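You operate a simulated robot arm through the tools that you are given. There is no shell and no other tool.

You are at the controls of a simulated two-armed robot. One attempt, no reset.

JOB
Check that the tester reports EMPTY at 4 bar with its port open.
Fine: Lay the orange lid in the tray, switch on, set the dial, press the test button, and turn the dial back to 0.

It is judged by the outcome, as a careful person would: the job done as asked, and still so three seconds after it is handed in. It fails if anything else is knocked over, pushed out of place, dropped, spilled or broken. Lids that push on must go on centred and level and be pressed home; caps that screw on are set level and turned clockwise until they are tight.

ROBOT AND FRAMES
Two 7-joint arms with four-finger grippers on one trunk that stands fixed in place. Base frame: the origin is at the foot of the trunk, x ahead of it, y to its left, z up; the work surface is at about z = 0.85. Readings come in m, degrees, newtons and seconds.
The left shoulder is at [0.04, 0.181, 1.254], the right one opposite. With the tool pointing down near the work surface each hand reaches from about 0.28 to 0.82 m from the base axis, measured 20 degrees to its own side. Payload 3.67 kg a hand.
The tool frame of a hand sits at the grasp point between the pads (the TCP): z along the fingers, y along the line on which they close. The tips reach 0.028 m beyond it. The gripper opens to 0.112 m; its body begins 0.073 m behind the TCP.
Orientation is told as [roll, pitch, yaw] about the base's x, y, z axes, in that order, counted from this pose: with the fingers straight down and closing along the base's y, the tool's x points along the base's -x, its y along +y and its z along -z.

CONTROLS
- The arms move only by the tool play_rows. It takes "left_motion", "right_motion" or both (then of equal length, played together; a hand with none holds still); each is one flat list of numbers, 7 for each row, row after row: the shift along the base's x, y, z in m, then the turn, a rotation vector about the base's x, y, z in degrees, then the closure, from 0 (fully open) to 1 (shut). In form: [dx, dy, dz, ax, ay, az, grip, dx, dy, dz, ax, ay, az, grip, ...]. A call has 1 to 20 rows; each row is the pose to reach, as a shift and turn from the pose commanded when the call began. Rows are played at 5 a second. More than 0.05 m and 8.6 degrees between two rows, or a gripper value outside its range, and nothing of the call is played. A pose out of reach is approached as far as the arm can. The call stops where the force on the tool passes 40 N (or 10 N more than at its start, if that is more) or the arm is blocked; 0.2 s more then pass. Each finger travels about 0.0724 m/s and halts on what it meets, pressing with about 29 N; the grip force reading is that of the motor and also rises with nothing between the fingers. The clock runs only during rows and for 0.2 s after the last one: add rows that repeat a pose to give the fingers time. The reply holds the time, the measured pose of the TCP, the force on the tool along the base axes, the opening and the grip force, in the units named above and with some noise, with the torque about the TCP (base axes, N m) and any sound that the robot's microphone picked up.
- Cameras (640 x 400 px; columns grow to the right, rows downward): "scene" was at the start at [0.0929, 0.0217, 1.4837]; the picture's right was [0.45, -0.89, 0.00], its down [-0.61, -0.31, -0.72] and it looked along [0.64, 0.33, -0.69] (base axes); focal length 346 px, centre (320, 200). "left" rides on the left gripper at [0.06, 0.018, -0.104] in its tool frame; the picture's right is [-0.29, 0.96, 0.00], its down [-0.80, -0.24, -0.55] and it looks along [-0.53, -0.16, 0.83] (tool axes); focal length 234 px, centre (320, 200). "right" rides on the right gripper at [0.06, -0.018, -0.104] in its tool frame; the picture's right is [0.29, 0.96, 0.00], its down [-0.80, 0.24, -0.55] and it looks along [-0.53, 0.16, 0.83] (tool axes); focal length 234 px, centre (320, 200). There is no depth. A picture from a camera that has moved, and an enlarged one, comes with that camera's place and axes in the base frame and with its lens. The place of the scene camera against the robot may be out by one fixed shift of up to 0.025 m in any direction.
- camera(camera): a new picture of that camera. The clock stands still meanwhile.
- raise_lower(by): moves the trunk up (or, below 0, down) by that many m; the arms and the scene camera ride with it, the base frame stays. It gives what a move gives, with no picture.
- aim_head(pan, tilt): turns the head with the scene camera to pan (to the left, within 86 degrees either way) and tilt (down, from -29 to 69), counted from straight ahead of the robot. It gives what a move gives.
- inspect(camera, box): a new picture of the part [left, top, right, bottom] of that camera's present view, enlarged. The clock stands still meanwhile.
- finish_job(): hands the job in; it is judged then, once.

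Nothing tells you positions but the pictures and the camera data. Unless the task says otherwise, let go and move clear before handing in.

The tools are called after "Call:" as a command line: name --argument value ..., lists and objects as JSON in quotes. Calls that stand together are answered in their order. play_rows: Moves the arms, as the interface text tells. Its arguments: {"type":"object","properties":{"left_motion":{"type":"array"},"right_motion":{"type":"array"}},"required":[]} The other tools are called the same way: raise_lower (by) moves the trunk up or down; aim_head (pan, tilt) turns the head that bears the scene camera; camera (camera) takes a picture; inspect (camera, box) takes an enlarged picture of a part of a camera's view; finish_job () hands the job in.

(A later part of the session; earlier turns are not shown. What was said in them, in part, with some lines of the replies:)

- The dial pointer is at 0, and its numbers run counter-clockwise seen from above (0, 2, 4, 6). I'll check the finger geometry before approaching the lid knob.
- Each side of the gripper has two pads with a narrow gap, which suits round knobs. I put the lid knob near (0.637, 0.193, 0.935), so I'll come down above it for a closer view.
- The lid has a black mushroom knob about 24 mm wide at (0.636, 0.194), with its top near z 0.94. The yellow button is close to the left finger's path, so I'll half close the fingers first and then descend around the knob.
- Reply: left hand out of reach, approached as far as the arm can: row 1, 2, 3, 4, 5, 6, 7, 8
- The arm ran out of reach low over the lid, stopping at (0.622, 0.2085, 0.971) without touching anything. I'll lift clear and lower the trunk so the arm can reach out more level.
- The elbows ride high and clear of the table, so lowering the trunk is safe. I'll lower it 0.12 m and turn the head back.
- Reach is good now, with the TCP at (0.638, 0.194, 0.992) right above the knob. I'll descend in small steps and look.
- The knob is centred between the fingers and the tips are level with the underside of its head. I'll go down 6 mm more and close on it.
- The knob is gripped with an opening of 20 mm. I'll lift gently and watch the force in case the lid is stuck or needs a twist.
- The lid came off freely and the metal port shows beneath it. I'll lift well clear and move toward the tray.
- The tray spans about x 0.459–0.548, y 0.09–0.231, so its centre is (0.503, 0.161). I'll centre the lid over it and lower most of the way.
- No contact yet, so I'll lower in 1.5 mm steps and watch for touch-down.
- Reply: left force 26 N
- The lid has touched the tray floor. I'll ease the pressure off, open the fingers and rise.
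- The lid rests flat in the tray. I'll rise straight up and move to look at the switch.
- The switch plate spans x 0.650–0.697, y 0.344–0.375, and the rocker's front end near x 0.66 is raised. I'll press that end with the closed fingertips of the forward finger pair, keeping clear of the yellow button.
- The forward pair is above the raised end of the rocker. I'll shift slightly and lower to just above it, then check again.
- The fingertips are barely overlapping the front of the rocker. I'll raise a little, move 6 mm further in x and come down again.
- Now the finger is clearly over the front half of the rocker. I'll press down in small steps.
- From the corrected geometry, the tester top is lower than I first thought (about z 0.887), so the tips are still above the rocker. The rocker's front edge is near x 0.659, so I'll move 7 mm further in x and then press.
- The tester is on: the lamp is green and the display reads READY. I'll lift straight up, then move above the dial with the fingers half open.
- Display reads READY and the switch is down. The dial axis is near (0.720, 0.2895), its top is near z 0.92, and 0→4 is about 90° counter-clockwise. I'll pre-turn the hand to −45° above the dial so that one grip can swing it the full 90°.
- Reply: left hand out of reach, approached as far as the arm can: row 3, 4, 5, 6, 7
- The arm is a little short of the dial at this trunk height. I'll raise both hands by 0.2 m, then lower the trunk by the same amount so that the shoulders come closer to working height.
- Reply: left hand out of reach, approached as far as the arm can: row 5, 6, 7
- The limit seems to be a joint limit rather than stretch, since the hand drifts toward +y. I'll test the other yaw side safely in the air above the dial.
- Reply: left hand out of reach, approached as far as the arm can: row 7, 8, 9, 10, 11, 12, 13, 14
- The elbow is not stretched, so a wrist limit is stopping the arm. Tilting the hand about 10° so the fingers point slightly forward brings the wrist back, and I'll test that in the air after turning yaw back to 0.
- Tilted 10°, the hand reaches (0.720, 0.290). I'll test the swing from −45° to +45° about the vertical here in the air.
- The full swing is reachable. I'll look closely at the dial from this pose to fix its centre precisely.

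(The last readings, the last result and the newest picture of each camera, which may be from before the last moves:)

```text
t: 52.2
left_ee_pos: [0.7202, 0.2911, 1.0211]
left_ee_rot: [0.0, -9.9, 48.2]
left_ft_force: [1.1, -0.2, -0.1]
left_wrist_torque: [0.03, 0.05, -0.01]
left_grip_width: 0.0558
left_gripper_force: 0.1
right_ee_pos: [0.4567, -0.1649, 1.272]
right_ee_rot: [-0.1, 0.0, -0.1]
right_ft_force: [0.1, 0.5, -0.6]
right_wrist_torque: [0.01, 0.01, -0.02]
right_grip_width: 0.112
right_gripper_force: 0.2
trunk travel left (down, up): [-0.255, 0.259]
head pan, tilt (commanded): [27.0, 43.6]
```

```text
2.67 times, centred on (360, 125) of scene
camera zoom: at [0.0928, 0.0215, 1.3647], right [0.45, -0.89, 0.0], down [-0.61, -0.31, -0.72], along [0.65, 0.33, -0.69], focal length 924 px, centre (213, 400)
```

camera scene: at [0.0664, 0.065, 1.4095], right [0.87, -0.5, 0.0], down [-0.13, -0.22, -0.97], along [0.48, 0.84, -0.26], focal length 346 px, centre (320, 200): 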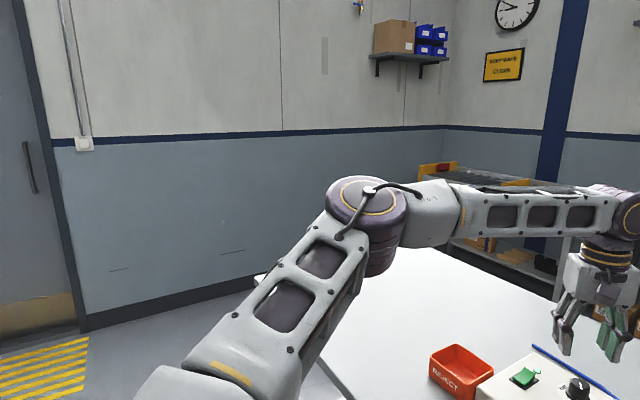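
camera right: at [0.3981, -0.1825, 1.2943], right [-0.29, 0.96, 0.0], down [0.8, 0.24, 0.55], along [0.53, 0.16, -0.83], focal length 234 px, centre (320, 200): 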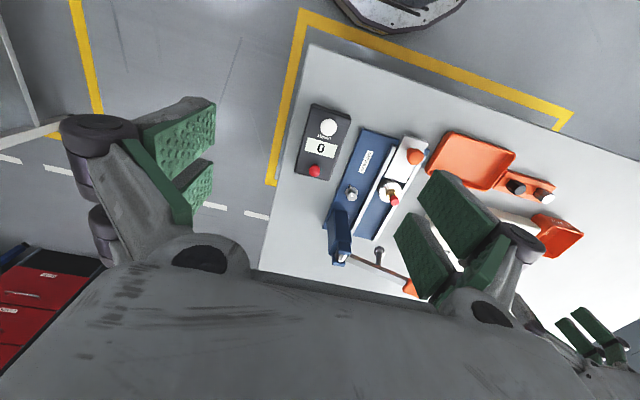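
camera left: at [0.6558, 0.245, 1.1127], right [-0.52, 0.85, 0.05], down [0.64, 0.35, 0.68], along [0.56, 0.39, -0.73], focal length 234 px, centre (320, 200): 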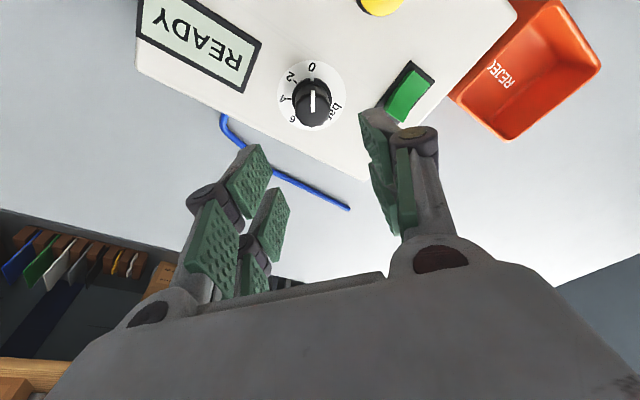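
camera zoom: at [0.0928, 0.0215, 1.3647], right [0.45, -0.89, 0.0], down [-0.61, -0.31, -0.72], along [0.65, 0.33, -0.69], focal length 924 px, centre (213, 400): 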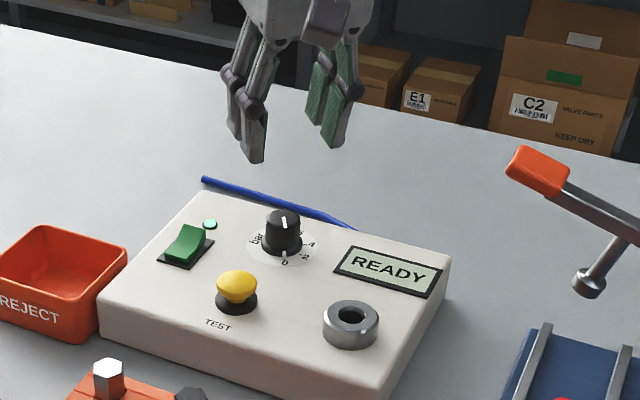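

The dial axis is at (0.721, 0.2896), its face at z 0.886 and the knob top at z 0.921. I'll swing back to −46°, then lower the trunk 6 cm so the open fingers stop just above the knob.

Call:
play_rows --left_motion '[0, 0, 0, 0, 0, -8, 0.5, 0, 0, 0, 0, 0, -16, 0.5, 0, 0, 0, 0, 0, -24, 0.5, 0, 0, 0, 0, 0, -32, 0.5, 0, 0, 0, 0, 0, -40, 0.5, 0, 0, 0, 0, 0, -48, 0.5, 0, 0, 0, 0, 0, -56, 0.5, 0, 0, 0, 0, 0, -64, 0.5, 0, 0, 0, 0, 0, -72, 0.5, 0, 0, 0, 0, 0, -80, 0.5, 0, 0, 0, 0, 0, -88, 0.5, -0.002, 0.0015, 0, 0, 0, -94, 0.5, -0.002, 0.0015, 0, 0, 0, -94, 0.5]'

Call:
raise_lower --by -0.06

Call:
inspect --camera "left" --box '[190, 60, 450, 260]'

Call:
inspect --camera "scene" --box '[290, 30, 430, 190]'

```text
t: 55.0
left_ee_pos: [0.7182, 0.2926, 1.0203]
left_ee_rot: [-0.1, -10.0, -46.0]
left_ft_force: [0.1, -0.5, -0.4]
left_wrist_torque: [-0.02, 0.0, -0.03]
left_grip_width: 0.056
left_gripper_force: 0.1
right_ee_pos: [0.457, -0.1634, 1.2717]
right_ee_rot: [0.0, 0.1, -0.2]
right_ft_force: [-0.2, 0.6, 0.4]
right_wrist_torque: [0.06, 0.03, 0.02]
right_grip_width: 0.1121
right_gripper_force: 0.1
trunk travel left (down, up): [-0.255, 0.259]
head pan, tilt (commanded): [27.0, 43.6]
```

```text
t: 56.0
left_ee_pos: [0.718, 0.2926, 0.9605]
left_ee_rot: [0.1, -9.9, -45.9]
left_ft_force: [0.3, 0.5, -0.5]
left_wrist_torque: [-0.01, -0.02, 0.0]
left_grip_width: 0.0559
left_gripper_force: 0.0
right_ee_pos: [0.4568, -0.1646, 1.2101]
right_ee_rot: [0.0, 0.1, 0.0]
right_ft_force: [-0.6, 0.6, 0.2]
right_wrist_torque: [-0.01, -0.03, 0.02]
right_grip_width: 0.1121
right_gripper_force: 0.0
trunk travel left (down, up): [-0.195, 0.319]
head pan, tilt (commanded): [27.0, 43.6]
```

```text
2.00 times, centred on (320, 160) of left
camera zoom: at [0.678, 0.3596, 1.053], right [0.89, 0.46, 0.05], down [0.31, -0.66, 0.68], along [0.35, -0.59, -0.73], focal length 468 px, centre (320, 280)
```

zoom: 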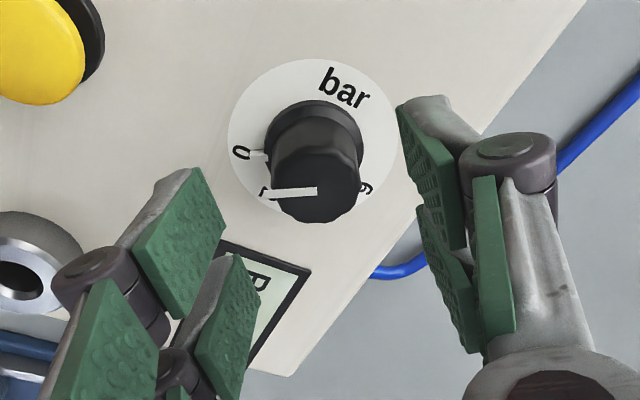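

```text
2.50 times, centred on (360, 110) of scene
camera zoom: at [0.0928, 0.0215, 1.305], right [0.45, -0.89, 0.0], down [-0.61, -0.31, -0.72], along [0.65, 0.33, -0.69], focal length 866 px, centre (220, 425)
```

zoom: 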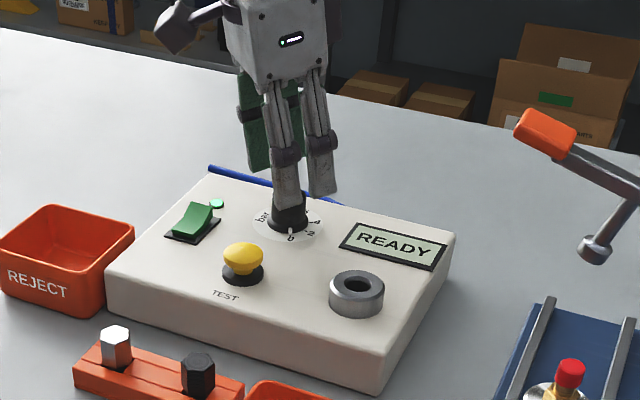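

The knob is centred between the fingers. I'll lower 29 mm around it and check before closing.

Call:
play_rows --left_motion '[0.0005, 0, -0.01, 0, 0, 0, 0.5, 0.0005, 0, -0.02, 0, 0, 0, 0.5, 0.0005, 0, -0.029, 0, 0, 0, 0.5, 0.0005, 0, -0.029, 0, 0, 0, 0.5]'

Call:
inspect --camera "left" --box '[190, 60, 450, 260]'

Call:
inspect --camera "scene" --box '[310, 70, 390, 150]'

```text
t: 57.0
left_ee_pos: [0.718, 0.2923, 0.931]
left_ee_rot: [0.0, -10.0, -45.8]
left_ft_force: [0.2, -0.1, 0.4]
left_wrist_torque: [0.0, 0.01, 0.0]
left_grip_width: 0.0558
left_gripper_force: 0.1
right_ee_pos: [0.4559, -0.1649, 1.2115]
right_ee_rot: [0.0, 0.0, -0.1]
right_ft_force: [0.2, -0.1, 0.0]
right_wrist_torque: [-0.05, -0.01, 0.0]
right_grip_width: 0.1119
right_gripper_force: 0.1
trunk travel left (down, up): [-0.195, 0.319]
head pan, tilt (commanded): [27.0, 43.6]
```

```text
2.00 times, centred on (320, 160) of left
camera zoom: at [0.6781, 0.3597, 1.0238], right [0.89, 0.46, 0.05], down [0.31, -0.66, 0.68], along [0.35, -0.59, -0.73], focal length 468 px, centre (320, 280)
```

zoom: 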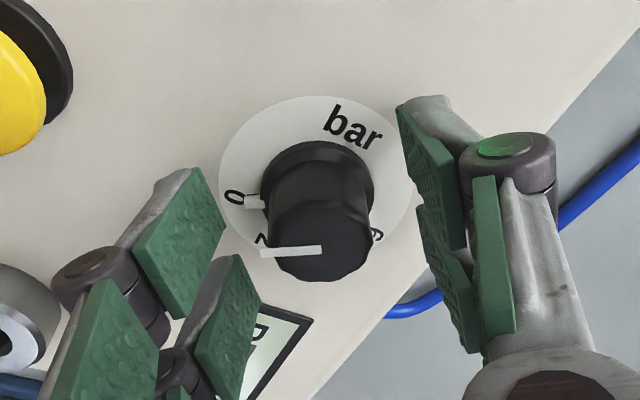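

```text
5.00 times, centred on (350, 110) of scene
camera zoom: at [0.0928, 0.0215, 1.3051], right [0.45, -0.89, 0.0], down [-0.61, -0.31, -0.72], along [0.65, 0.33, -0.69], focal length 1732 px, centre (170, 650)
```

zoom: 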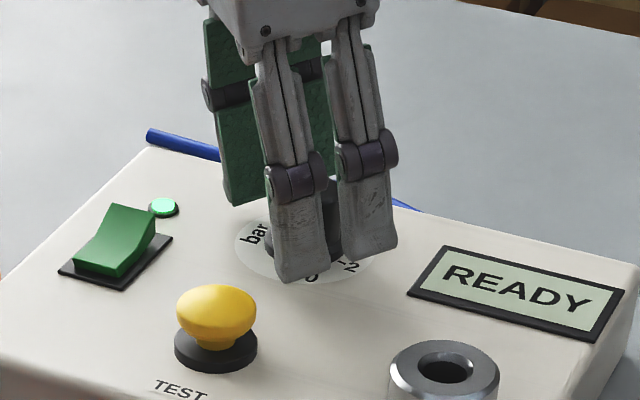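

Call:
play_rows --left_motion '[0, 0, 0, 0, 0, 0, 0.6, 0, 0, 0, 0, 0, 0, 0.7, 0, 0, 0, 0, 0, 0, 0.8, 0, 0, 0, 0, 0, 0, 1, 0, 0, 0, 0, 0, 0, 1]'

Call:
inspect --camera "left" --box '[190, 60, 450, 260]'

Call:
inspect --camera "scene" --box '[310, 70, 410, 150]'

```text
t: 58.2
left_ee_pos: [0.7173, 0.2935, 0.9314]
left_ee_rot: [0.0, -10.0, -45.9]
left_ft_force: [-1.2, -0.9, -0.3]
left_wrist_torque: [-0.01, 0.15, 0.01]
left_grip_width: 0.03
left_gripper_force: 44.8
right_ee_pos: [0.4561, -0.164, 1.2123]
right_ee_rot: [0.0, -0.1, -0.1]
right_ft_force: [-0.3, -0.4, -0.9]
right_wrist_torque: [-0.01, 0.02, 0.02]
right_grip_width: 0.1121
right_gripper_force: 0.0
trunk travel left (down, up): [-0.195, 0.319]
head pan, tilt (commanded): [27.0, 43.6]
```

```text
2.00 times, centred on (320, 160) of left
camera zoom: at [0.678, 0.3597, 1.0239], right [0.89, 0.46, 0.05], down [0.31, -0.66, 0.68], along [0.35, -0.59, -0.73], focal length 468 px, centre (320, 280)
```

zoom: 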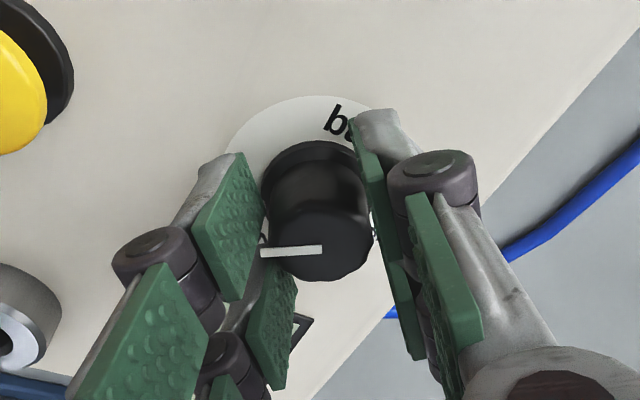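

```text
5.00 times, centred on (360, 110) of scene
camera zoom: at [0.0928, 0.0214, 1.305], right [0.45, -0.89, 0.0], down [-0.61, -0.31, -0.72], along [0.65, 0.33, -0.69], focal length 1732 px, centre (120, 650)
```

zoom: 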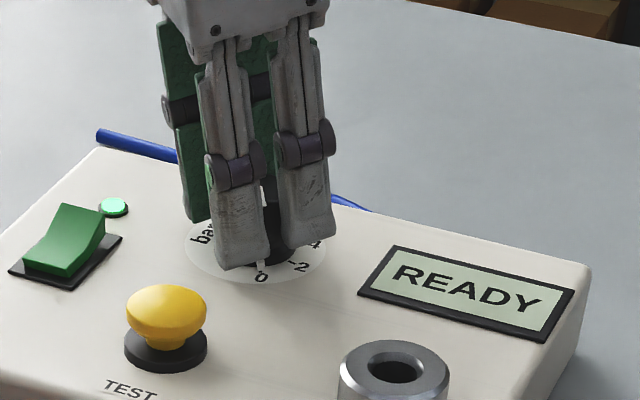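

The knob is held firmly with a 30 mm opening. I'll turn counter-clockwise about the vertical by 45° and check the pointer.

Call:
play_rows --left_motion '[-0.0003, -0.0004, 0, 0, 0, 8, 1, -0.0006, -0.0008, 0, 0, 0, 16, 1, -0.0008, -0.0012, 0, 0, 0, 24, 1, -0.001, -0.0017, 0, 0, 0, 32, 1, -0.001, -0.0022, 0, 0, 0, 40, 1, -0.0011, -0.0025, 0, 0, 0, 45, 1, -0.0011, -0.0025, 0, 0, 0, 45, 1]'

Call:
inspect --camera "left" --box '[190, 60, 450, 260]'

Call:
inspect --camera "scene" --box '[310, 70, 410, 150]'

```text
t: 59.8
left_ee_pos: [0.717, 0.2903, 0.9332]
left_ee_rot: [-0.1, -9.8, -0.9]
left_ft_force: [-5.1, -0.9, -3.5]
left_wrist_torque: [0.09, 0.46, 0.0]
left_grip_width: 0.03
left_gripper_force: 45.6
right_ee_pos: [0.4577, -0.163, 1.2121]
right_ee_rot: [0.0, 0.0, -0.1]
right_ft_force: [0.6, -1.1, -0.5]
right_wrist_torque: [0.0, -0.02, 0.0]
right_grip_width: 0.112
right_gripper_force: 0.2
trunk travel left (down, up): [-0.195, 0.319]
head pan, tilt (commanded): [27.0, 43.6]
```

```text
2.00 times, centred on (320, 160) of left
camera zoom: at [0.6409, 0.3085, 1.024], right [0.3, 0.95, 0.05], down [0.69, -0.25, 0.68], along [0.66, -0.17, -0.73], focal length 468 px, centre (320, 280)
```

zoom: 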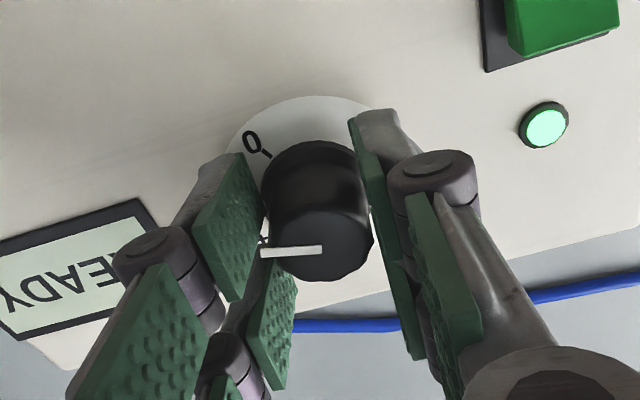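

```text
5.00 times, centred on (360, 110) of scene
camera zoom: at [0.0927, 0.0217, 1.305], right [0.45, -0.89, 0.0], down [-0.61, -0.31, -0.72], along [0.65, 0.33, -0.69], focal length 1732 px, centre (120, 650)
```

zoom: 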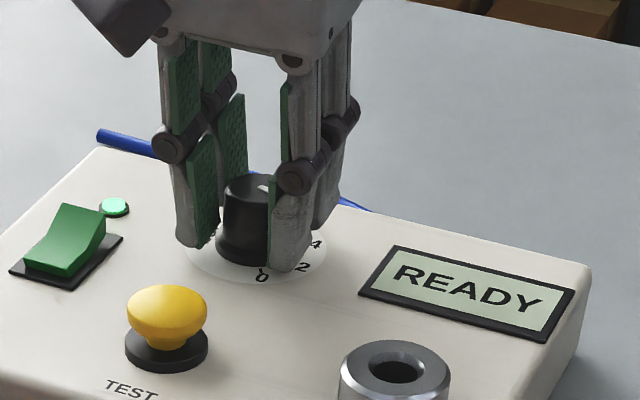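

The dial followed the hand without slipping and is at about 2 now. I'll turn another 45° to reach 4.

Call:
play_rows --left_motion '[0, -0.0005, 0, 0, 0, 8, 1, 0.0001, -0.001, 0, 0, 0, 16, 1, 0.0003, -0.0014, 0, 0, 0, 24, 1, 0.0005, -0.0019, 0, 0, 0, 32, 1, 0.0008, -0.0023, 0, 0, 0, 40, 1, 0.001, -0.0025, 0, 0, 0, 45, 1, 0.001, -0.0025, 0, 0, 0, 45, 1]'

Call:
inspect --camera "left" --box '[190, 60, 450, 260]'

Call:
inspect --camera "scene" --box '[310, 70, 410, 150]'

```text
t: 61.4
left_ee_pos: [0.718, 0.2883, 0.9312]
left_ee_rot: [0.0, -10.1, 44.1]
left_ft_force: [-7.7, 2.9, 2.3]
left_wrist_torque: [-0.04, 0.37, 0.05]
left_grip_width: 0.0299
left_gripper_force: 44.8
right_ee_pos: [0.456, -0.1628, 1.2124]
right_ee_rot: [0.0, -0.1, 0.0]
right_ft_force: [-0.1, -0.1, 0.1]
right_wrist_torque: [0.01, -0.02, 0.0]
right_grip_width: 0.1118
right_gripper_force: 0.0
trunk travel left (down, up): [-0.195, 0.319]
head pan, tilt (commanded): [27.0, 43.6]
```

```text
2.00 times, centred on (320, 160) of left
camera zoom: at [0.6505, 0.2462, 1.0239], right [-0.46, 0.88, 0.05], down [0.66, 0.31, 0.68], along [0.59, 0.35, -0.73], focal length 468 px, centre (320, 280)
```

zoom: 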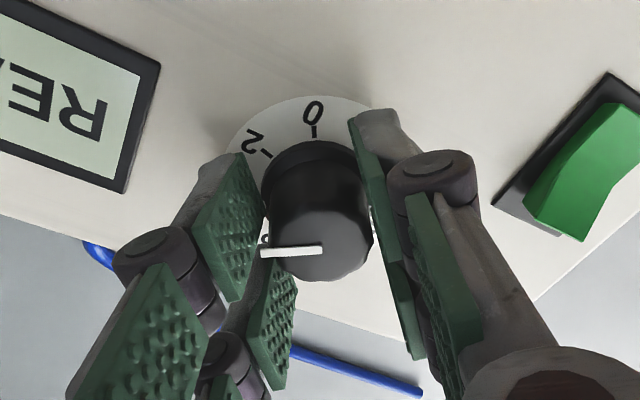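

```text
5.00 times, centred on (360, 110) of scene
camera zoom: at [0.0919, 0.0219, 1.3051], right [0.45, -0.89, 0.0], down [-0.61, -0.31, -0.72], along [0.65, 0.33, -0.69], focal length 1732 px, centre (120, 650)
```

zoom: 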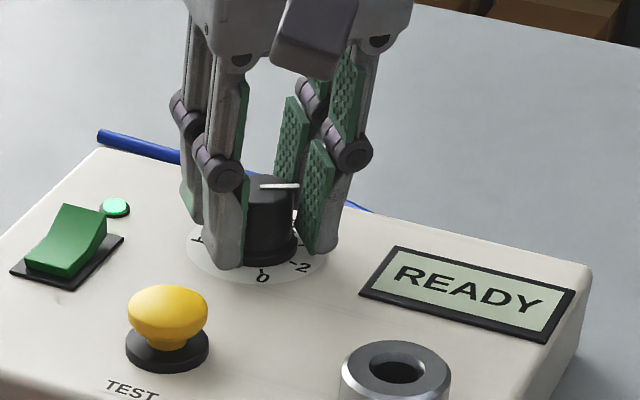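

The pointer should be near 4. I'll open the fingers, rise and read the dial.

Call:
play_rows --left_motion '[0, 0, 0, 0, 0, 0, 0.85, 0, 0, 0, 0, 0, 0, 0.65, 0, 0, 0, 0, 0, 0, 0.5, 0, 0, 0, 0, 0, 0, 0.5, 0, 0, 0.015, 0, 0, 0, 0.5, 0, 0, 0.035, 0, 0, 0, 0.5, 0, 0, 0.06, 0, 0, 0, 0.5, 0, 0, 0.075, 0, 0, 0, 0.5, 0, 0, 0.075, 0, 0, 0, 0.5]'

Call:
inspect --camera "left" --box '[240, 30, 400, 160]'

Call:
inspect --camera "scene" --box '[310, 80, 400, 150]'

```text
t: 63.4
left_ee_pos: [0.7178, 0.2877, 1.006]
left_ee_rot: [-0.1, -10.0, 44.1]
left_ft_force: [0.0, 0.2, 1.1]
left_wrist_torque: [0.03, -0.01, 0.0]
left_grip_width: 0.056
left_gripper_force: 0.2
right_ee_pos: [0.4557, -0.165, 1.2122]
right_ee_rot: [0.0, 0.0, -0.2]
right_ft_force: [0.6, -0.3, -0.6]
right_wrist_torque: [0.02, 0.04, 0.03]
right_grip_width: 0.112
right_gripper_force: 0.0
trunk travel left (down, up): [-0.195, 0.319]
head pan, tilt (commanded): [27.0, 43.6]
```

```text
3.08 times, centred on (320, 95) of left
camera zoom: at [0.6513, 0.2468, 1.0985], right [-0.46, 0.89, 0.05], down [0.66, 0.31, 0.68], along [0.59, 0.35, -0.73], focal length 720 px, centre (320, 523)
```

zoom: 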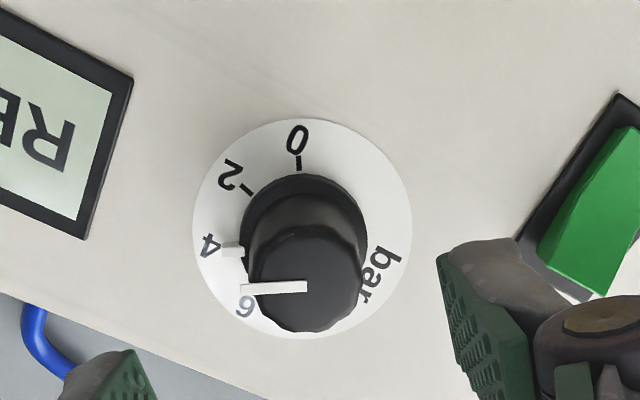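

```text
5.71 times, centred on (355, 115) of scene
camera zoom: at [0.093, 0.0216, 1.305], right [0.45, -0.89, 0.0], down [-0.61, -0.31, -0.72], along [0.65, 0.33, -0.69], focal length 1980 px, centre (120, 686)
```

zoom: 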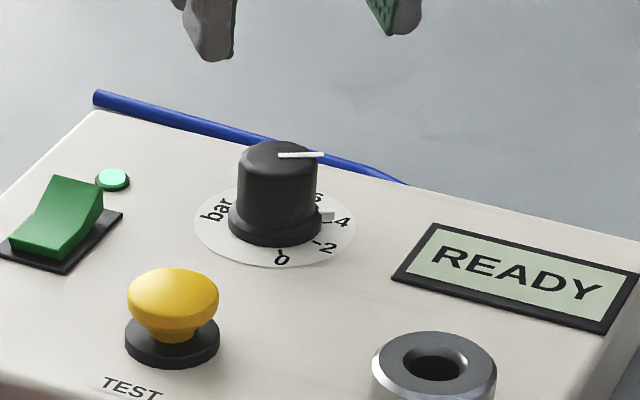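

Call:
inspect --camera "scene" --box '[340, 100, 375, 130]'

Call:
inspect --camera "left" --box '[280, 60, 350, 120]'

```text
13.33 times, centred on (358, 115) of scene
camera zoom: at [0.093, 0.0216, 1.305], right [0.45, -0.89, 0.0], down [-0.61, -0.31, -0.72], along [0.65, 0.33, -0.69], focal length 4620 px, centre (-180, 1333)
```

zoom: 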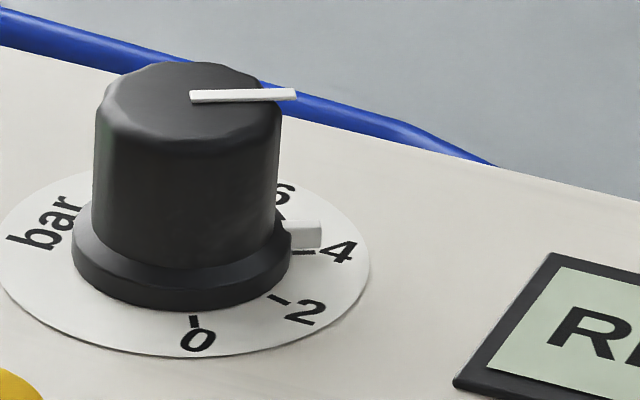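

```text
6.67 times, centred on (315, 90) of left
camera zoom: at [0.6513, 0.2468, 1.0985], right [-0.46, 0.89, 0.05], down [0.66, 0.31, 0.68], along [0.59, 0.35, -0.73], focal length 1561 px, centre (353, 933)
```

zoom: 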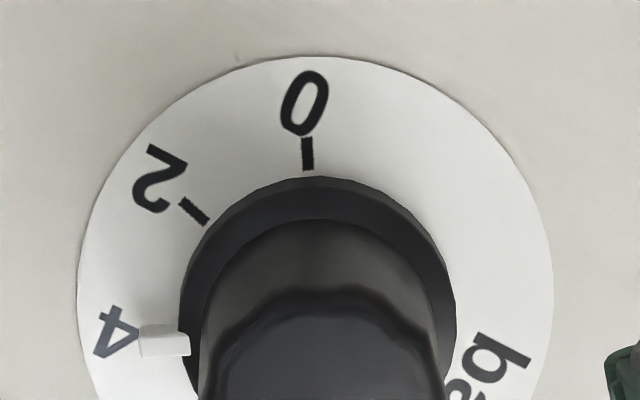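

The pointer sits right over the 4 tick. Next I'll close the fingers, bring the hand upright and move above the yellow TEST button near (0.630, 0.290).

Call:
play_rows --left_motion '[-0.01, 0, 0.005, 0, 0, -8, 0.7, -0.025, 0, 0.005, 0, 0, -16, 0.9, -0.04, 0, 0.005, 0, 0, -24, 1, -0.055, 0, 0.005, 0, 0, -32, 1, -0.07, 0.001, 0.005, 0, 0, -40, 1, -0.088, 0.002, 0.005, 0, 0, -44, 1, -0.088, 0.002, 0.005, 0, 0, -44, 1]'

Call:
play_rows --left_motion '[0, 0, 0, 0, 5, 0, 1, 0, 0, 0, 0, 10, 0, 1, 0, 0, -0.015, 0, 10, 0, 1, 0, 0, -0.03, 0, 10, 0, 1, 0, 0, -0.03, 0, 10, 0, 1]'

Call:
inspect --camera "left" --box '[190, 60, 450, 260]'

Call:
inspect --camera "scene" --box '[290, 60, 410, 170]'

```text
t: 65.0
left_ee_pos: [0.6304, 0.2872, 1.0112]
left_ee_rot: [0.0, -10.0, 0.1]
left_ft_force: [-0.4, -0.4, -0.2]
left_wrist_torque: [-0.03, -0.01, 0.0]
left_grip_width: 0.0
left_gripper_force: 29.1
right_ee_pos: [0.4578, -0.1636, 1.2123]
right_ee_rot: [0.0, 0.1, -0.1]
right_ft_force: [0.8, 0.3, 0.1]
right_wrist_torque: [-0.01, 0.03, 0.01]
right_grip_width: 0.1124
right_gripper_force: 0.1
trunk travel left (down, up): [-0.195, 0.319]
head pan, tilt (commanded): [27.0, 43.6]
```

```text
t: 66.2
left_ee_pos: [0.6312, 0.2895, 0.9809]
left_ee_rot: [0.0, 0.0, 0.0]
left_ft_force: [-0.9, 0.0, -1.1]
left_wrist_torque: [0.02, -0.01, -0.03]
left_grip_width: 0.0002
left_gripper_force: 29.0
right_ee_pos: [0.4559, -0.1638, 1.2123]
right_ee_rot: [-0.1, 0.0, 0.0]
right_ft_force: [-0.6, 0.5, 0.7]
right_wrist_torque: [0.01, -0.05, -0.04]
right_grip_width: 0.1119
right_gripper_force: 0.0
trunk travel left (down, up): [-0.195, 0.319]
head pan, tilt (commanded): [27.0, 43.6]
```

```text
2.00 times, centred on (320, 160) of left
camera zoom: at [0.5714, 0.3069, 1.0854], right [0.29, 0.96, 0.0], down [0.8, -0.24, 0.55], along [0.53, -0.16, -0.83], focal length 468 px, centre (320, 280)
```

zoom: 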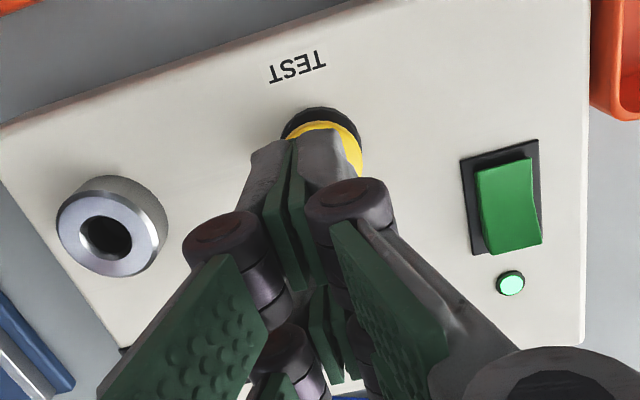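

```text
3.64 times, centred on (350, 115) of scene
camera zoom: at [0.0926, 0.0216, 1.3051], right [0.45, -0.89, 0.0], down [-0.61, -0.31, -0.72], along [0.65, 0.33, -0.69], focal length 1260 px, centre (211, 509)
```

zoom: 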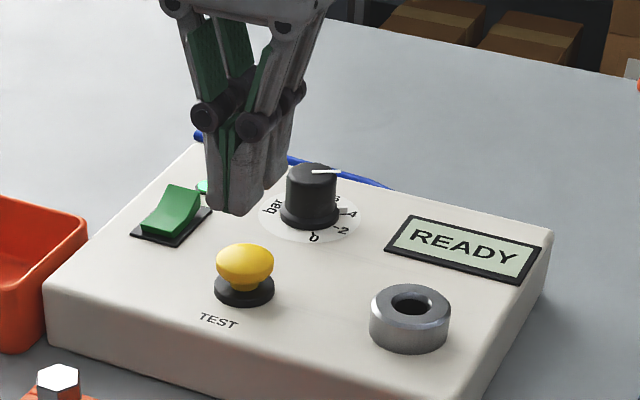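

The fingers are directly above the button at (0.631, 0.289). I'll descend close to it, then press in small steps.

Call:
play_rows --left_motion '[0, 0.0005, -0.012, 0, 0, 0, 1, 0, 0.0005, -0.024, 0, 0, 0, 1, 0, 0.0005, -0.031, 0, 0, 0, 1, 0, 0.0005, -0.031, 0, 0, 0, 1]'

Call:
inspect --camera "scene" --box '[310, 90, 400, 160]'

```text
t: 67.2
left_ee_pos: [0.6302, 0.2897, 0.9505]
left_ee_rot: [0.1, -0.1, 0.2]
left_ft_force: [-0.7, -0.3, 0.6]
left_wrist_torque: [0.0, 0.01, 0.03]
left_grip_width: 0.0
left_gripper_force: 29.2
right_ee_pos: [0.4563, -0.1643, 1.2115]
right_ee_rot: [0.1, 0.1, -0.1]
right_ft_force: [0.5, -0.1, 0.1]
right_wrist_torque: [-0.04, -0.02, 0.01]
right_grip_width: 0.1119
right_gripper_force: 0.0
trunk travel left (down, up): [-0.195, 0.319]
head pan, tilt (commanded): [27.0, 43.6]
```

```text
5.71 times, centred on (355, 125) of scene
camera zoom: at [0.0928, 0.0216, 1.305], right [0.45, -0.89, 0.0], down [-0.61, -0.31, -0.72], along [0.65, 0.33, -0.69], focal length 1980 px, centre (120, 629)
```

zoom: 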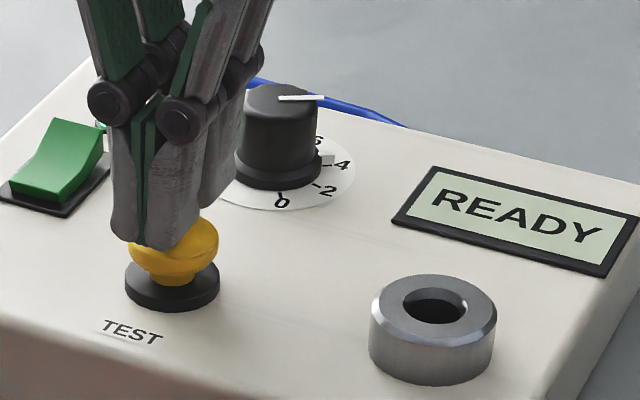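

Call:
play_rows --left_motion '[0, 0, -0.002, 0, 0, 0, 1, 0, 0, -0.004, 0, 0, 0, 1, 0, 0, -0.006, 0, 0, 0, 1, 0, 0, -0.008, 0, 0, 0, 1, 0, 0, -0.008, 0, 0, 0, 1]'

Call:
inspect --camera "scene" --box '[310, 90, 400, 160]'

```text
t: 68.4
left_ee_pos: [0.6304, 0.2892, 0.9429]
left_ee_rot: [0.0, 0.0, 0.0]
left_ft_force: [-0.1, 0.8, 3.8]
left_wrist_torque: [0.02, -0.01, -0.03]
left_grip_width: 0.006
left_gripper_force: 36.0
right_ee_pos: [0.4569, -0.1627, 1.2117]
right_ee_rot: [0.0, 0.0, -0.1]
right_ft_force: [0.7, -0.5, 0.3]
right_wrist_torque: [0.02, 0.0, 0.0]
right_grip_width: 0.112
right_gripper_force: 0.0
trunk travel left (down, up): [-0.195, 0.319]
head pan, tilt (commanded): [27.0, 43.6]
```

```text
5.71 times, centred on (355, 125) of scene
camera zoom: at [0.0928, 0.0215, 1.3051], right [0.45, -0.89, 0.0], down [-0.61, -0.31, -0.72], along [0.65, 0.33, -0.69], focal length 1980 px, centre (120, 629)
```

zoom: 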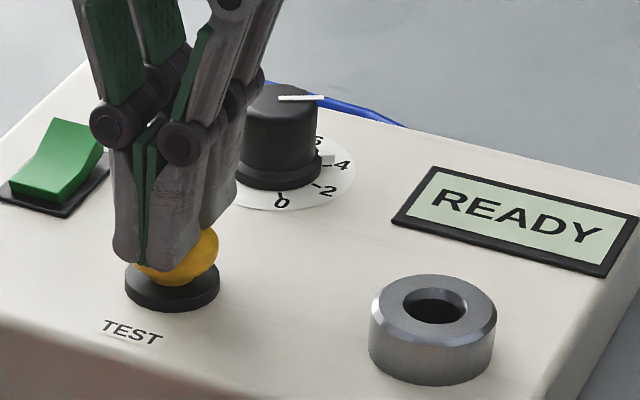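

Call:
play_rows --left_motion '[0, 0, -0.001, 0, 0, 0, 1, 0, 0, -0.002, 0, 0, 0, 1, 0, 0, -0.003, 0, 0, 0, 1, 0, 0, -0.004, 0, 0, 0, 1, 0, 0, -0.004, 0, 0, 0, 1]'

Call:
inspect --camera "scene" --box '[310, 90, 400, 160]'

```text
t: 69.6
left_ee_pos: [0.6312, 0.2885, 0.9396]
left_ee_rot: [-0.1, 0.1, 0.1]
left_ft_force: [0.3, -0.1, 2.4]
left_wrist_torque: [-0.03, 0.0, -0.01]
left_grip_width: 0.0056
left_gripper_force: 35.6
right_ee_pos: [0.456, -0.1632, 1.2121]
right_ee_rot: [0.1, 0.1, -0.1]
right_ft_force: [-0.1, 1.0, -0.6]
right_wrist_torque: [-0.01, 0.01, 0.01]
right_grip_width: 0.1117
right_gripper_force: 0.0
trunk travel left (down, up): [-0.195, 0.319]
head pan, tilt (commanded): [27.0, 43.6]
```

```text
5.71 times, centred on (355, 125) of scene
camera zoom: at [0.0925, 0.0212, 1.3051], right [0.45, -0.89, 0.0], down [-0.61, -0.31, -0.72], along [0.65, 0.33, -0.69], focal length 1980 px, centre (120, 629)
```

zoom: 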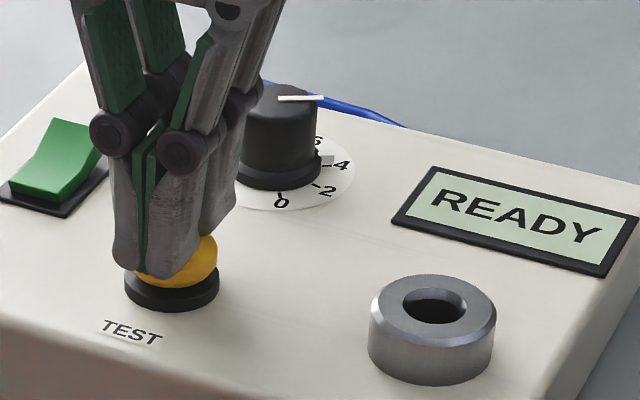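

Call:
play_rows --left_motion '[0, 0, -0.0015, 0, 0, 0, 1, 0, 0, -0.003, 0, 0, 0, 1, 0, 0, -0.0045, 0, 0, 0, 1, 0, 0, -0.0045, 0, 0, 0, 1]'

Call:
inspect --camera "scene" --box '[310, 90, 400, 160]'

```text
t: 70.6
left_ee_pos: [0.6306, 0.2884, 0.9374]
left_ee_rot: [0.0, -0.2, 0.2]
left_ft_force: [1.7, 2.0, 19.5]
left_wrist_torque: [0.05, 0.16, 0.01]
left_grip_width: 0.0058
left_gripper_force: 35.6
right_ee_pos: [0.4542, -0.1648, 1.2134]
right_ee_rot: [0.1, -0.1, 0.0]
right_ft_force: [0.6, 0.5, 0.3]
right_wrist_torque: [0.0, 0.0, -0.04]
right_grip_width: 0.1121
right_gripper_force: 0.1
trunk travel left (down, up): [-0.195, 0.319]
head pan, tilt (commanded): [27.0, 43.6]
heard: click
```

```text
5.71 times, centred on (355, 125) of scene
camera zoom: at [0.0912, 0.021, 1.3053], right [0.45, -0.89, 0.0], down [-0.61, -0.31, -0.72], along [0.65, 0.33, -0.69], focal length 1980 px, centre (120, 629)
```

zoom: 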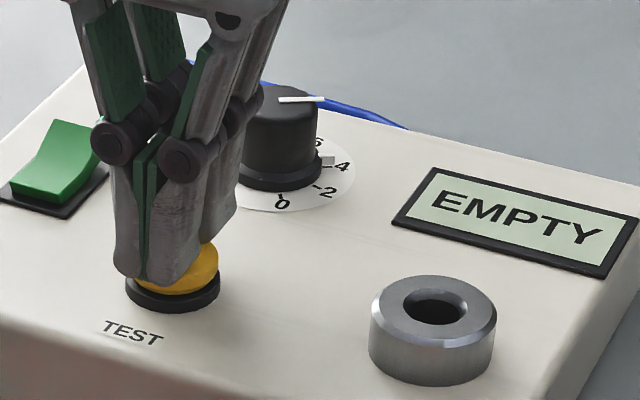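

The tester clicked and shows EMPTY at 4 bar with the port open. I'll lift off the button and return above the dial with the tilted pose to turn it back to 0.

Call:
play_rows --left_motion '[0, 0, 0.008, 0, 0, 0, 1, 0, 0, 0.025, 0, 0, 0, 1, 0, 0, 0.05, 0, 0, 0, 1, 0, 0, 0.072, 0, 0, 0, 1, 0.02, 0, 0.072, 0, -5, 0, 1, 0.04, 0, 0.072, 0, -10, 0, 0.8, 0.065, 0, 0.072, 0, -10, 0, 0.6, 0.0875, 0, 0.072, 0, -10, 0, 0.5, 0.0875, 0, 0.072, 0, -10, 0, 0.5]'

Call:
inspect --camera "scene" --box '[290, 60, 410, 170]'

Call:
camera --camera "left"

```text
t: 72.6
left_ee_pos: [0.7178, 0.2902, 1.0053]
left_ee_rot: [0.0, -10.0, 0.0]
left_ft_force: [-0.4, 0.3, 0.3]
left_wrist_torque: [0.01, -0.01, 0.0]
left_grip_width: 0.0561
left_gripper_force: 0.0
right_ee_pos: [0.456, -0.1641, 1.2115]
right_ee_rot: [0.0, 0.0, 0.0]
right_ft_force: [1.0, 0.0, -0.7]
right_wrist_torque: [0.04, 0.0, 0.01]
right_grip_width: 0.1118
right_gripper_force: 0.0
trunk travel left (down, up): [-0.195, 0.319]
head pan, tilt (commanded): [27.0, 43.6]
```

```text
3.64 times, centred on (350, 115) of scene
camera zoom: at [0.0921, 0.0215, 1.3051], right [0.45, -0.89, 0.0], down [-0.61, -0.31, -0.72], along [0.65, 0.33, -0.69], focal length 1260 px, centre (211, 509)
```

zoom: 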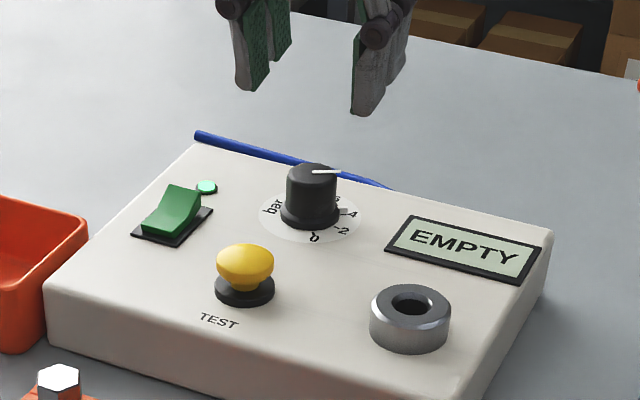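

```text
taken
camera left: at [0.6415, 0.3068, 1.098], right [0.28, 0.96, 0.05], down [0.69, -0.24, 0.68], along [0.67, -0.16, -0.73], focal length 234 px, centre (320, 200)
```

left: 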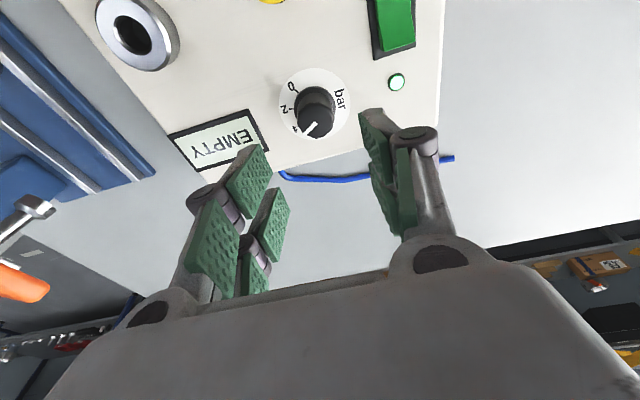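

Call:
play_rows --left_motion '[0, 0, 0, 0, 0, 8, 0.5, 0, 0, 0, 0, 0, 16, 0.5, 0, 0, 0, 0, 0, 24, 0.5, 0, 0, 0, 0, 0, 32, 0.5, 0, -0.0015, 0, 0, 0, 40, 0.5, 0, -0.0015, 0, 0, 0, 44, 0.5, 0, -0.0015, -0.02, 0, 0, 44, 0.5, 0, -0.0015, -0.045, 0, 0, 44, 0.5, 0, -0.0015, -0.045, 0, 0, 44, 0.5]'

Call:
inspect --camera "left" --box '[190, 60, 450, 260]'

```text
t: 74.6
left_ee_pos: [0.7182, 0.2894, 0.9607]
left_ee_rot: [-0.1, -10.0, 44.1]
left_ft_force: [-0.8, -0.3, 0.6]
left_wrist_torque: [0.01, -0.01, -0.02]
left_grip_width: 0.0558
left_gripper_force: 0.1
right_ee_pos: [0.4565, -0.1636, 1.2128]
right_ee_rot: [0.0, 0.1, 0.0]
right_ft_force: [0.4, -0.1, 0.4]
right_wrist_torque: [-0.01, -0.01, 0.01]
right_grip_width: 0.1118
right_gripper_force: 0.0
trunk travel left (down, up): [-0.195, 0.319]
head pan, tilt (commanded): [27.0, 43.6]
```

```text
2.00 times, centred on (320, 160) of left
camera zoom: at [0.6507, 0.2479, 1.0532], right [-0.46, 0.89, 0.05], down [0.66, 0.31, 0.68], along [0.59, 0.35, -0.73], focal length 468 px, centre (320, 280)
```

zoom: 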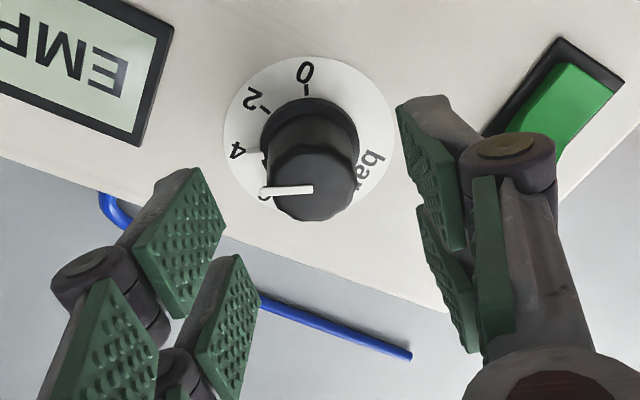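

Call:
play_rows --left_motion '[0, -0.0013, -0.01, 0, 0, 0, 0.5, 0, -0.0013, -0.02, 0, 0, 0, 0.5, 0, -0.0013, -0.03, 0, 0, 0, 0.5, 0, -0.0013, -0.03, 0, 0, 0, 0.5, 0, -0.0013, -0.03, 0, 0, 0, 0.6, 0, -0.0013, -0.03, 0, 0, 0, 0.7, 0, -0.0013, -0.03, 0, 0, 0, 0.8, 0, -0.0013, -0.03, 0, 0, 0, 1, 0, -0.0013, -0.03, 0, 0, 0, 1]'

Call:
inspect --camera "left" --box '[190, 60, 450, 260]'

Call:
inspect --camera "scene" --box '[310, 70, 410, 150]'

```text
t: 76.6
left_ee_pos: [0.7166, 0.2874, 0.9307]
left_ee_rot: [0.0, -10.0, 44.1]
left_ft_force: [-3.1, 0.7, -1.0]
left_wrist_torque: [-0.05, -0.07, 0.0]
left_grip_width: 0.0301
left_gripper_force: 45.1
right_ee_pos: [0.4572, -0.1646, 1.2126]
right_ee_rot: [-0.1, 0.1, 0.1]
right_ft_force: [-0.1, 0.6, -0.4]
right_wrist_torque: [0.0, 0.03, -0.06]
right_grip_width: 0.1121
right_gripper_force: 0.1
trunk travel left (down, up): [-0.195, 0.319]
head pan, tilt (commanded): [27.0, 43.6]
```

```text
2.00 times, centred on (320, 160) of left
camera zoom: at [0.6504, 0.2461, 1.0236], right [-0.46, 0.89, 0.05], down [0.66, 0.31, 0.68], along [0.59, 0.35, -0.73], focal length 468 px, centre (320, 280)
```

zoom: 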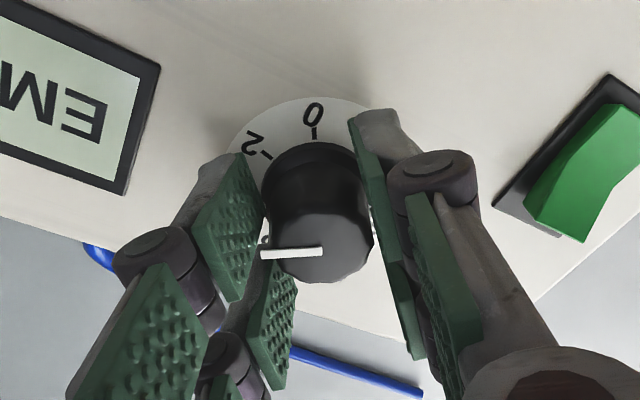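

```text
5.00 times, centred on (360, 110) of scene
camera zoom: at [0.0928, 0.0217, 1.305], right [0.45, -0.89, 0.0], down [-0.61, -0.31, -0.72], along [0.65, 0.33, -0.69], focal length 1732 px, centre (120, 650)
```

zoom: 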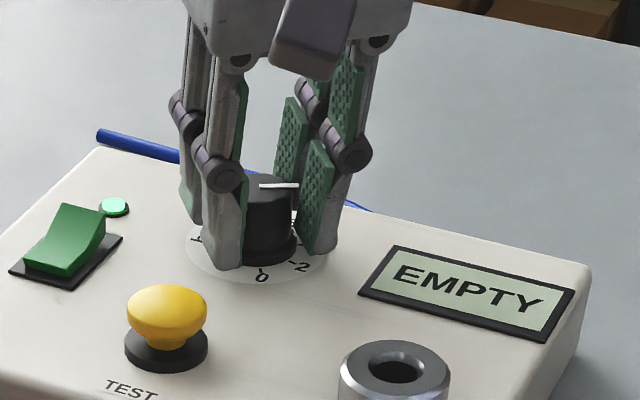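

Gripped again with the display still EMPTY. I'll turn clockwise 90° back to 0.

Call:
play_rows --left_motion '[-0.0003, 0.0004, 0, 0, 0, -8, 1, -0.0006, 0.0008, 0, 0, 0, -16, 1, -0.0008, 0.0012, 0, 0, 0, -24, 1, -0.0009, 0.0017, 0, 0, 0, -32, 1, -0.001, 0.0022, 0, 0, 0, -40, 1, -0.001, 0.0027, 0, 0, 0, -48, 1, -0.0009, 0.0032, 0, 0, 0, -56, 1, -0.0008, 0.0036, 0, 0, 0, -64, 1, -0.0006, 0.0041, 0, 0, 0, -72, 1, -0.0003, 0.0045, 0, 0, 0, -80, 1, 0, 0.0049, 0, 0, 0, -87, 1, 0, 0.0049, 0, 0, 0, -89, 1, 0, 0.0049, 0, 0, 0, -89, 1]'

Call:
inspect --camera "left" --box '[190, 60, 450, 260]'

Call:
inspect --camera "scene" --box '[310, 70, 410, 150]'

```text
t: 79.4
left_ee_pos: [0.7174, 0.2924, 0.932]
left_ee_rot: [0.0, -10.1, -44.9]
left_ft_force: [-1.0, 3.4, 0.6]
left_wrist_torque: [0.04, -0.43, 0.01]
left_grip_width: 0.0301
left_gripper_force: 45.1
right_ee_pos: [0.4553, -0.1631, 1.212]
right_ee_rot: [-0.1, 0.0, 0.0]
right_ft_force: [0.5, -0.7, 0.5]
right_wrist_torque: [0.03, 0.02, 0.01]
right_grip_width: 0.112
right_gripper_force: 0.1
trunk travel left (down, up): [-0.195, 0.319]
head pan, tilt (commanded): [27.0, 43.6]
```

```text
2.00 times, centred on (320, 160) of left
camera zoom: at [0.6765, 0.3592, 1.0235], right [0.88, 0.48, 0.05], down [0.32, -0.66, 0.68], along [0.36, -0.58, -0.73], focal length 468 px, centre (320, 280)
```

zoom: 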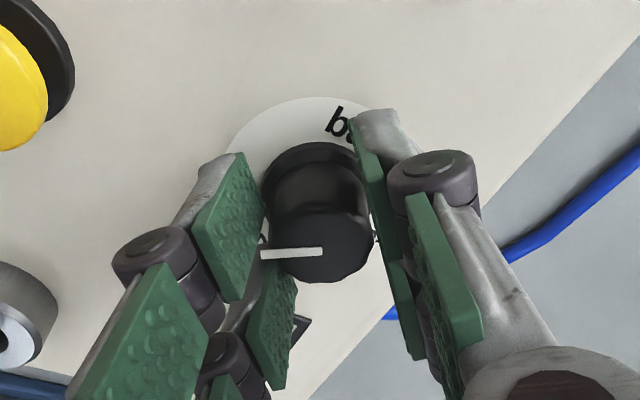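

```text
5.00 times, centred on (360, 110) of scene
camera zoom: at [0.0927, 0.0219, 1.305], right [0.45, -0.89, 0.0], down [-0.61, -0.31, -0.72], along [0.65, 0.33, -0.69], focal length 1732 px, centre (120, 650)
```

zoom: 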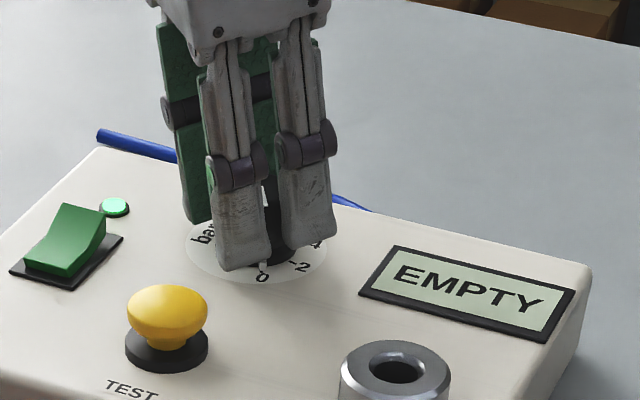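

The hand is 1° short of where the dial started. I'll finish that last degree, then release and rise to read the dial.

Call:
play_rows --left_motion '[0, 0, 0, 0, 0, -1, 1, 0, 0, 0, 0, 0, -1, 1]'

Call:
play_rows --left_motion '[0, 0, 0, 0, 0, 0, 0.85, 0, 0, 0, 0, 0, 0, 0.65, 0, 0, 0, 0, 0, 0, 0.5, 0, 0, 0, 0, 0, 0, 0.5, 0, 0, 0.015, 0, 0, 0, 0.5, 0, 0, 0.035, 0, 0, 0, 0.5, 0, 0, 0.06, 0, 0, 0, 0.5, 0, 0, 0.085, 0, 0, 0, 0.5, 0, 0, 0.085, 0, 0, 0, 0.5]'

Call:
inspect --camera "scene" --box '[340, 100, 375, 130]'

Call:
inspect --camera "left" --box '[270, 40, 370, 130]'

Call:
camera --camera "scene"

```text
t: 80.0
left_ee_pos: [0.7184, 0.2927, 0.9325]
left_ee_rot: [-0.1, -10.1, -45.8]
left_ft_force: [1.4, 5.3, 2.9]
left_wrist_torque: [-0.09, 0.23, 0.04]
left_grip_width: 0.0298
left_gripper_force: 45.5
right_ee_pos: [0.456, -0.1632, 1.2112]
right_ee_rot: [0.0, 0.1, 0.0]
right_ft_force: [1.4, -0.1, 0.0]
right_wrist_torque: [0.03, 0.01, -0.02]
right_grip_width: 0.112
right_gripper_force: 0.1
trunk travel left (down, up): [-0.195, 0.319]
head pan, tilt (commanded): [27.0, 43.6]
```

```text
t: 82.0
left_ee_pos: [0.7177, 0.2925, 1.0158]
left_ee_rot: [-0.1, -9.9, -45.9]
left_ft_force: [0.8, 1.6, -0.1]
left_wrist_torque: [-0.05, 0.02, 0.0]
left_grip_width: 0.0557
left_gripper_force: 0.0
right_ee_pos: [0.4573, -0.1639, 1.2119]
right_ee_rot: [0.0, 0.1, -0.1]
right_ft_force: [0.0, -0.2, 0.2]
right_wrist_torque: [-0.01, 0.01, -0.04]
right_grip_width: 0.112
right_gripper_force: 0.1
trunk travel left (down, up): [-0.195, 0.319]
head pan, tilt (commanded): [27.0, 43.6]
```

```text
13.33 times, centred on (358, 115) of scene
camera zoom: at [0.0933, 0.0219, 1.305], right [0.45, -0.89, 0.0], down [-0.61, -0.31, -0.72], along [0.64, 0.33, -0.69], focal length 4620 px, centre (-180, 1333)
```

zoom: 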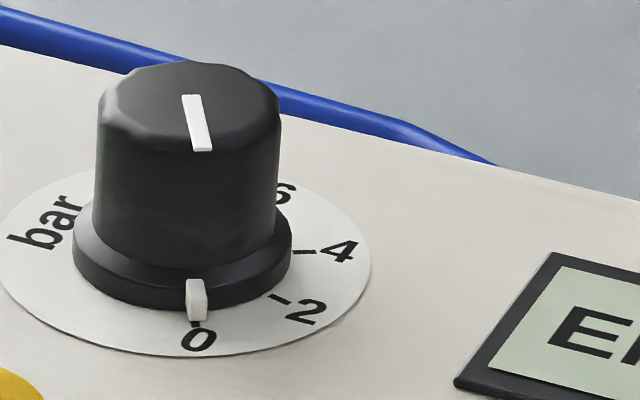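

```text
4.44 times, centred on (320, 85) of left
camera zoom: at [0.6774, 0.3602, 1.1076], right [0.89, 0.46, 0.05], down [0.31, -0.66, 0.68], along [0.35, -0.59, -0.73], focal length 1041 px, centre (320, 711)
```

zoom: 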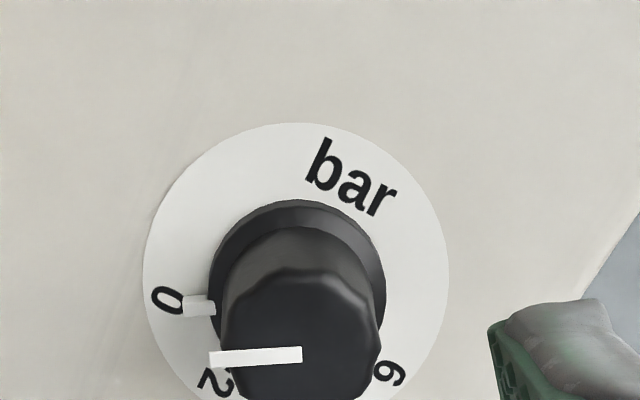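

```text
taken
camera scene: at [0.0933, 0.0219, 1.305], right [0.45, -0.89, 0.0], down [-0.61, -0.31, -0.72], along [0.64, 0.33, -0.69], focal length 346 px, centre (320, 200)
```

scene: 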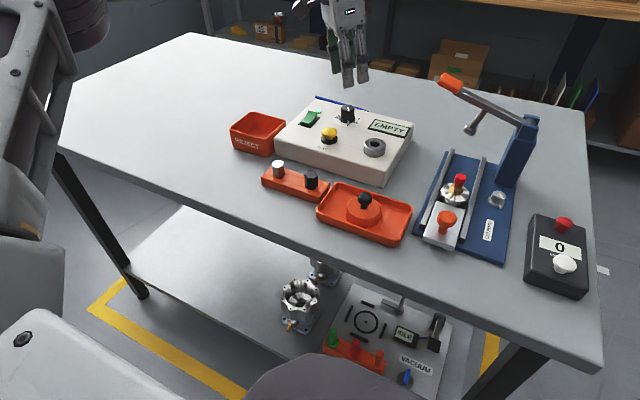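

The dial points at 0, the display reads EMPTY, the switch is on, and the lid lies in the tray. I'll raise the left hand well clear and do a final check.

Call:
play_rows --left_motion '[-0.01, 0.005, 0.03, 0, 0, 0, 0.5, -0.03, 0.015, 0.06, 0, 0, 0, 0.5, -0.06, 0.03, 0.09, 0, 0, 0, 0.5, -0.09, 0.045, 0.11, 0, 0, 0, 0.5, -0.12, 0.06, 0.12, 0, 0, 0, 0.5, -0.12, 0.06, 0.12, 0, 0, 0, 0.5]'

Call:
inspect --camera "scene" --box '[220, 60, 460, 260]'

Call:
inspect --camera "scene" --box '[330, 95, 420, 150]'

```text
t: 83.4
left_ee_pos: [0.6004, 0.3505, 1.1345]
left_ee_rot: [0.1, -9.9, -46.0]
left_ft_force: [0.7, 0.0, 0.1]
left_wrist_torque: [-0.03, 0.03, 0.0]
left_grip_width: 0.0561
left_gripper_force: 0.1
right_ee_pos: [0.4568, -0.1634, 1.2119]
right_ee_rot: [0.2, 0.0, -0.1]
right_ft_force: [0.3, 0.4, 0.8]
right_wrist_torque: [-0.02, -0.01, -0.04]
right_grip_width: 0.112
right_gripper_force: 0.1
trunk travel left (down, up): [-0.195, 0.319]
head pan, tilt (commanded): [27.0, 43.6]
```

```text
2.00 times, centred on (340, 160) of scene
camera zoom: at [0.0938, 0.0209, 1.305], right [0.45, -0.89, 0.0], down [-0.62, -0.31, -0.72], along [0.64, 0.33, -0.69], focal length 693 px, centre (280, 280)
```

zoom: 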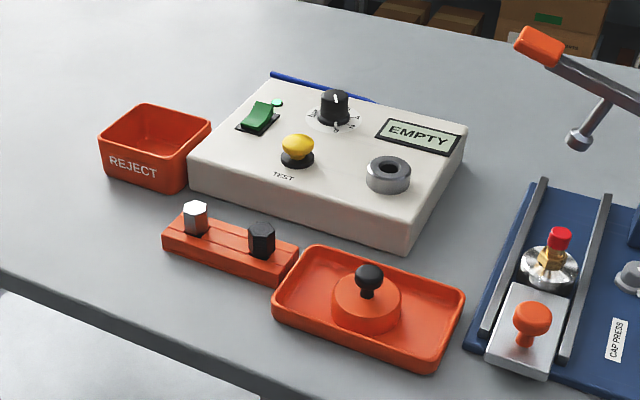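

```text
7.11 times, centred on (375, 122) of scene
camera zoom: at [0.0938, 0.0209, 1.305], right [0.45, -0.89, 0.0], down [-0.62, -0.31, -0.72], along [0.64, 0.33, -0.69], focal length 2464 px, centre (-71, 751)
```

zoom: 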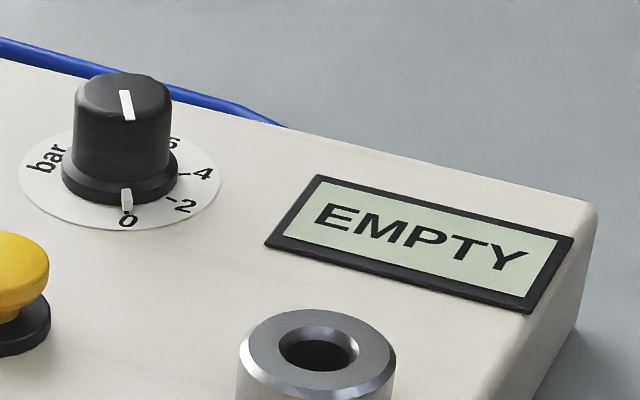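

Everything is as asked: the lid lies in the tray, the port is open, the tester is on showing EMPTY, and the dial is back at 0. Both hands are clear and nothing else has moved, so I'm handing in.

Call:
finish_job

```text
The job is handed in.
```

The tester reported EMPTY at 4 bar with its port open, and I've handed the job in. I don't have the judge's result.

- **Lid:** it is lying flat in the orange tray, and the port is uncovered.
- **Switch:** the tester is on with its lamp green, and I left it on.
- **Test:** I set the dial to 4 and pressed the test button. It clicked, and the display changed from READY to EMPTY.
- **Dial:** it is back at 0, and the display still read EMPTY afterwards.

In the last pictures nothing else on the table had moved, and both hands were clear.
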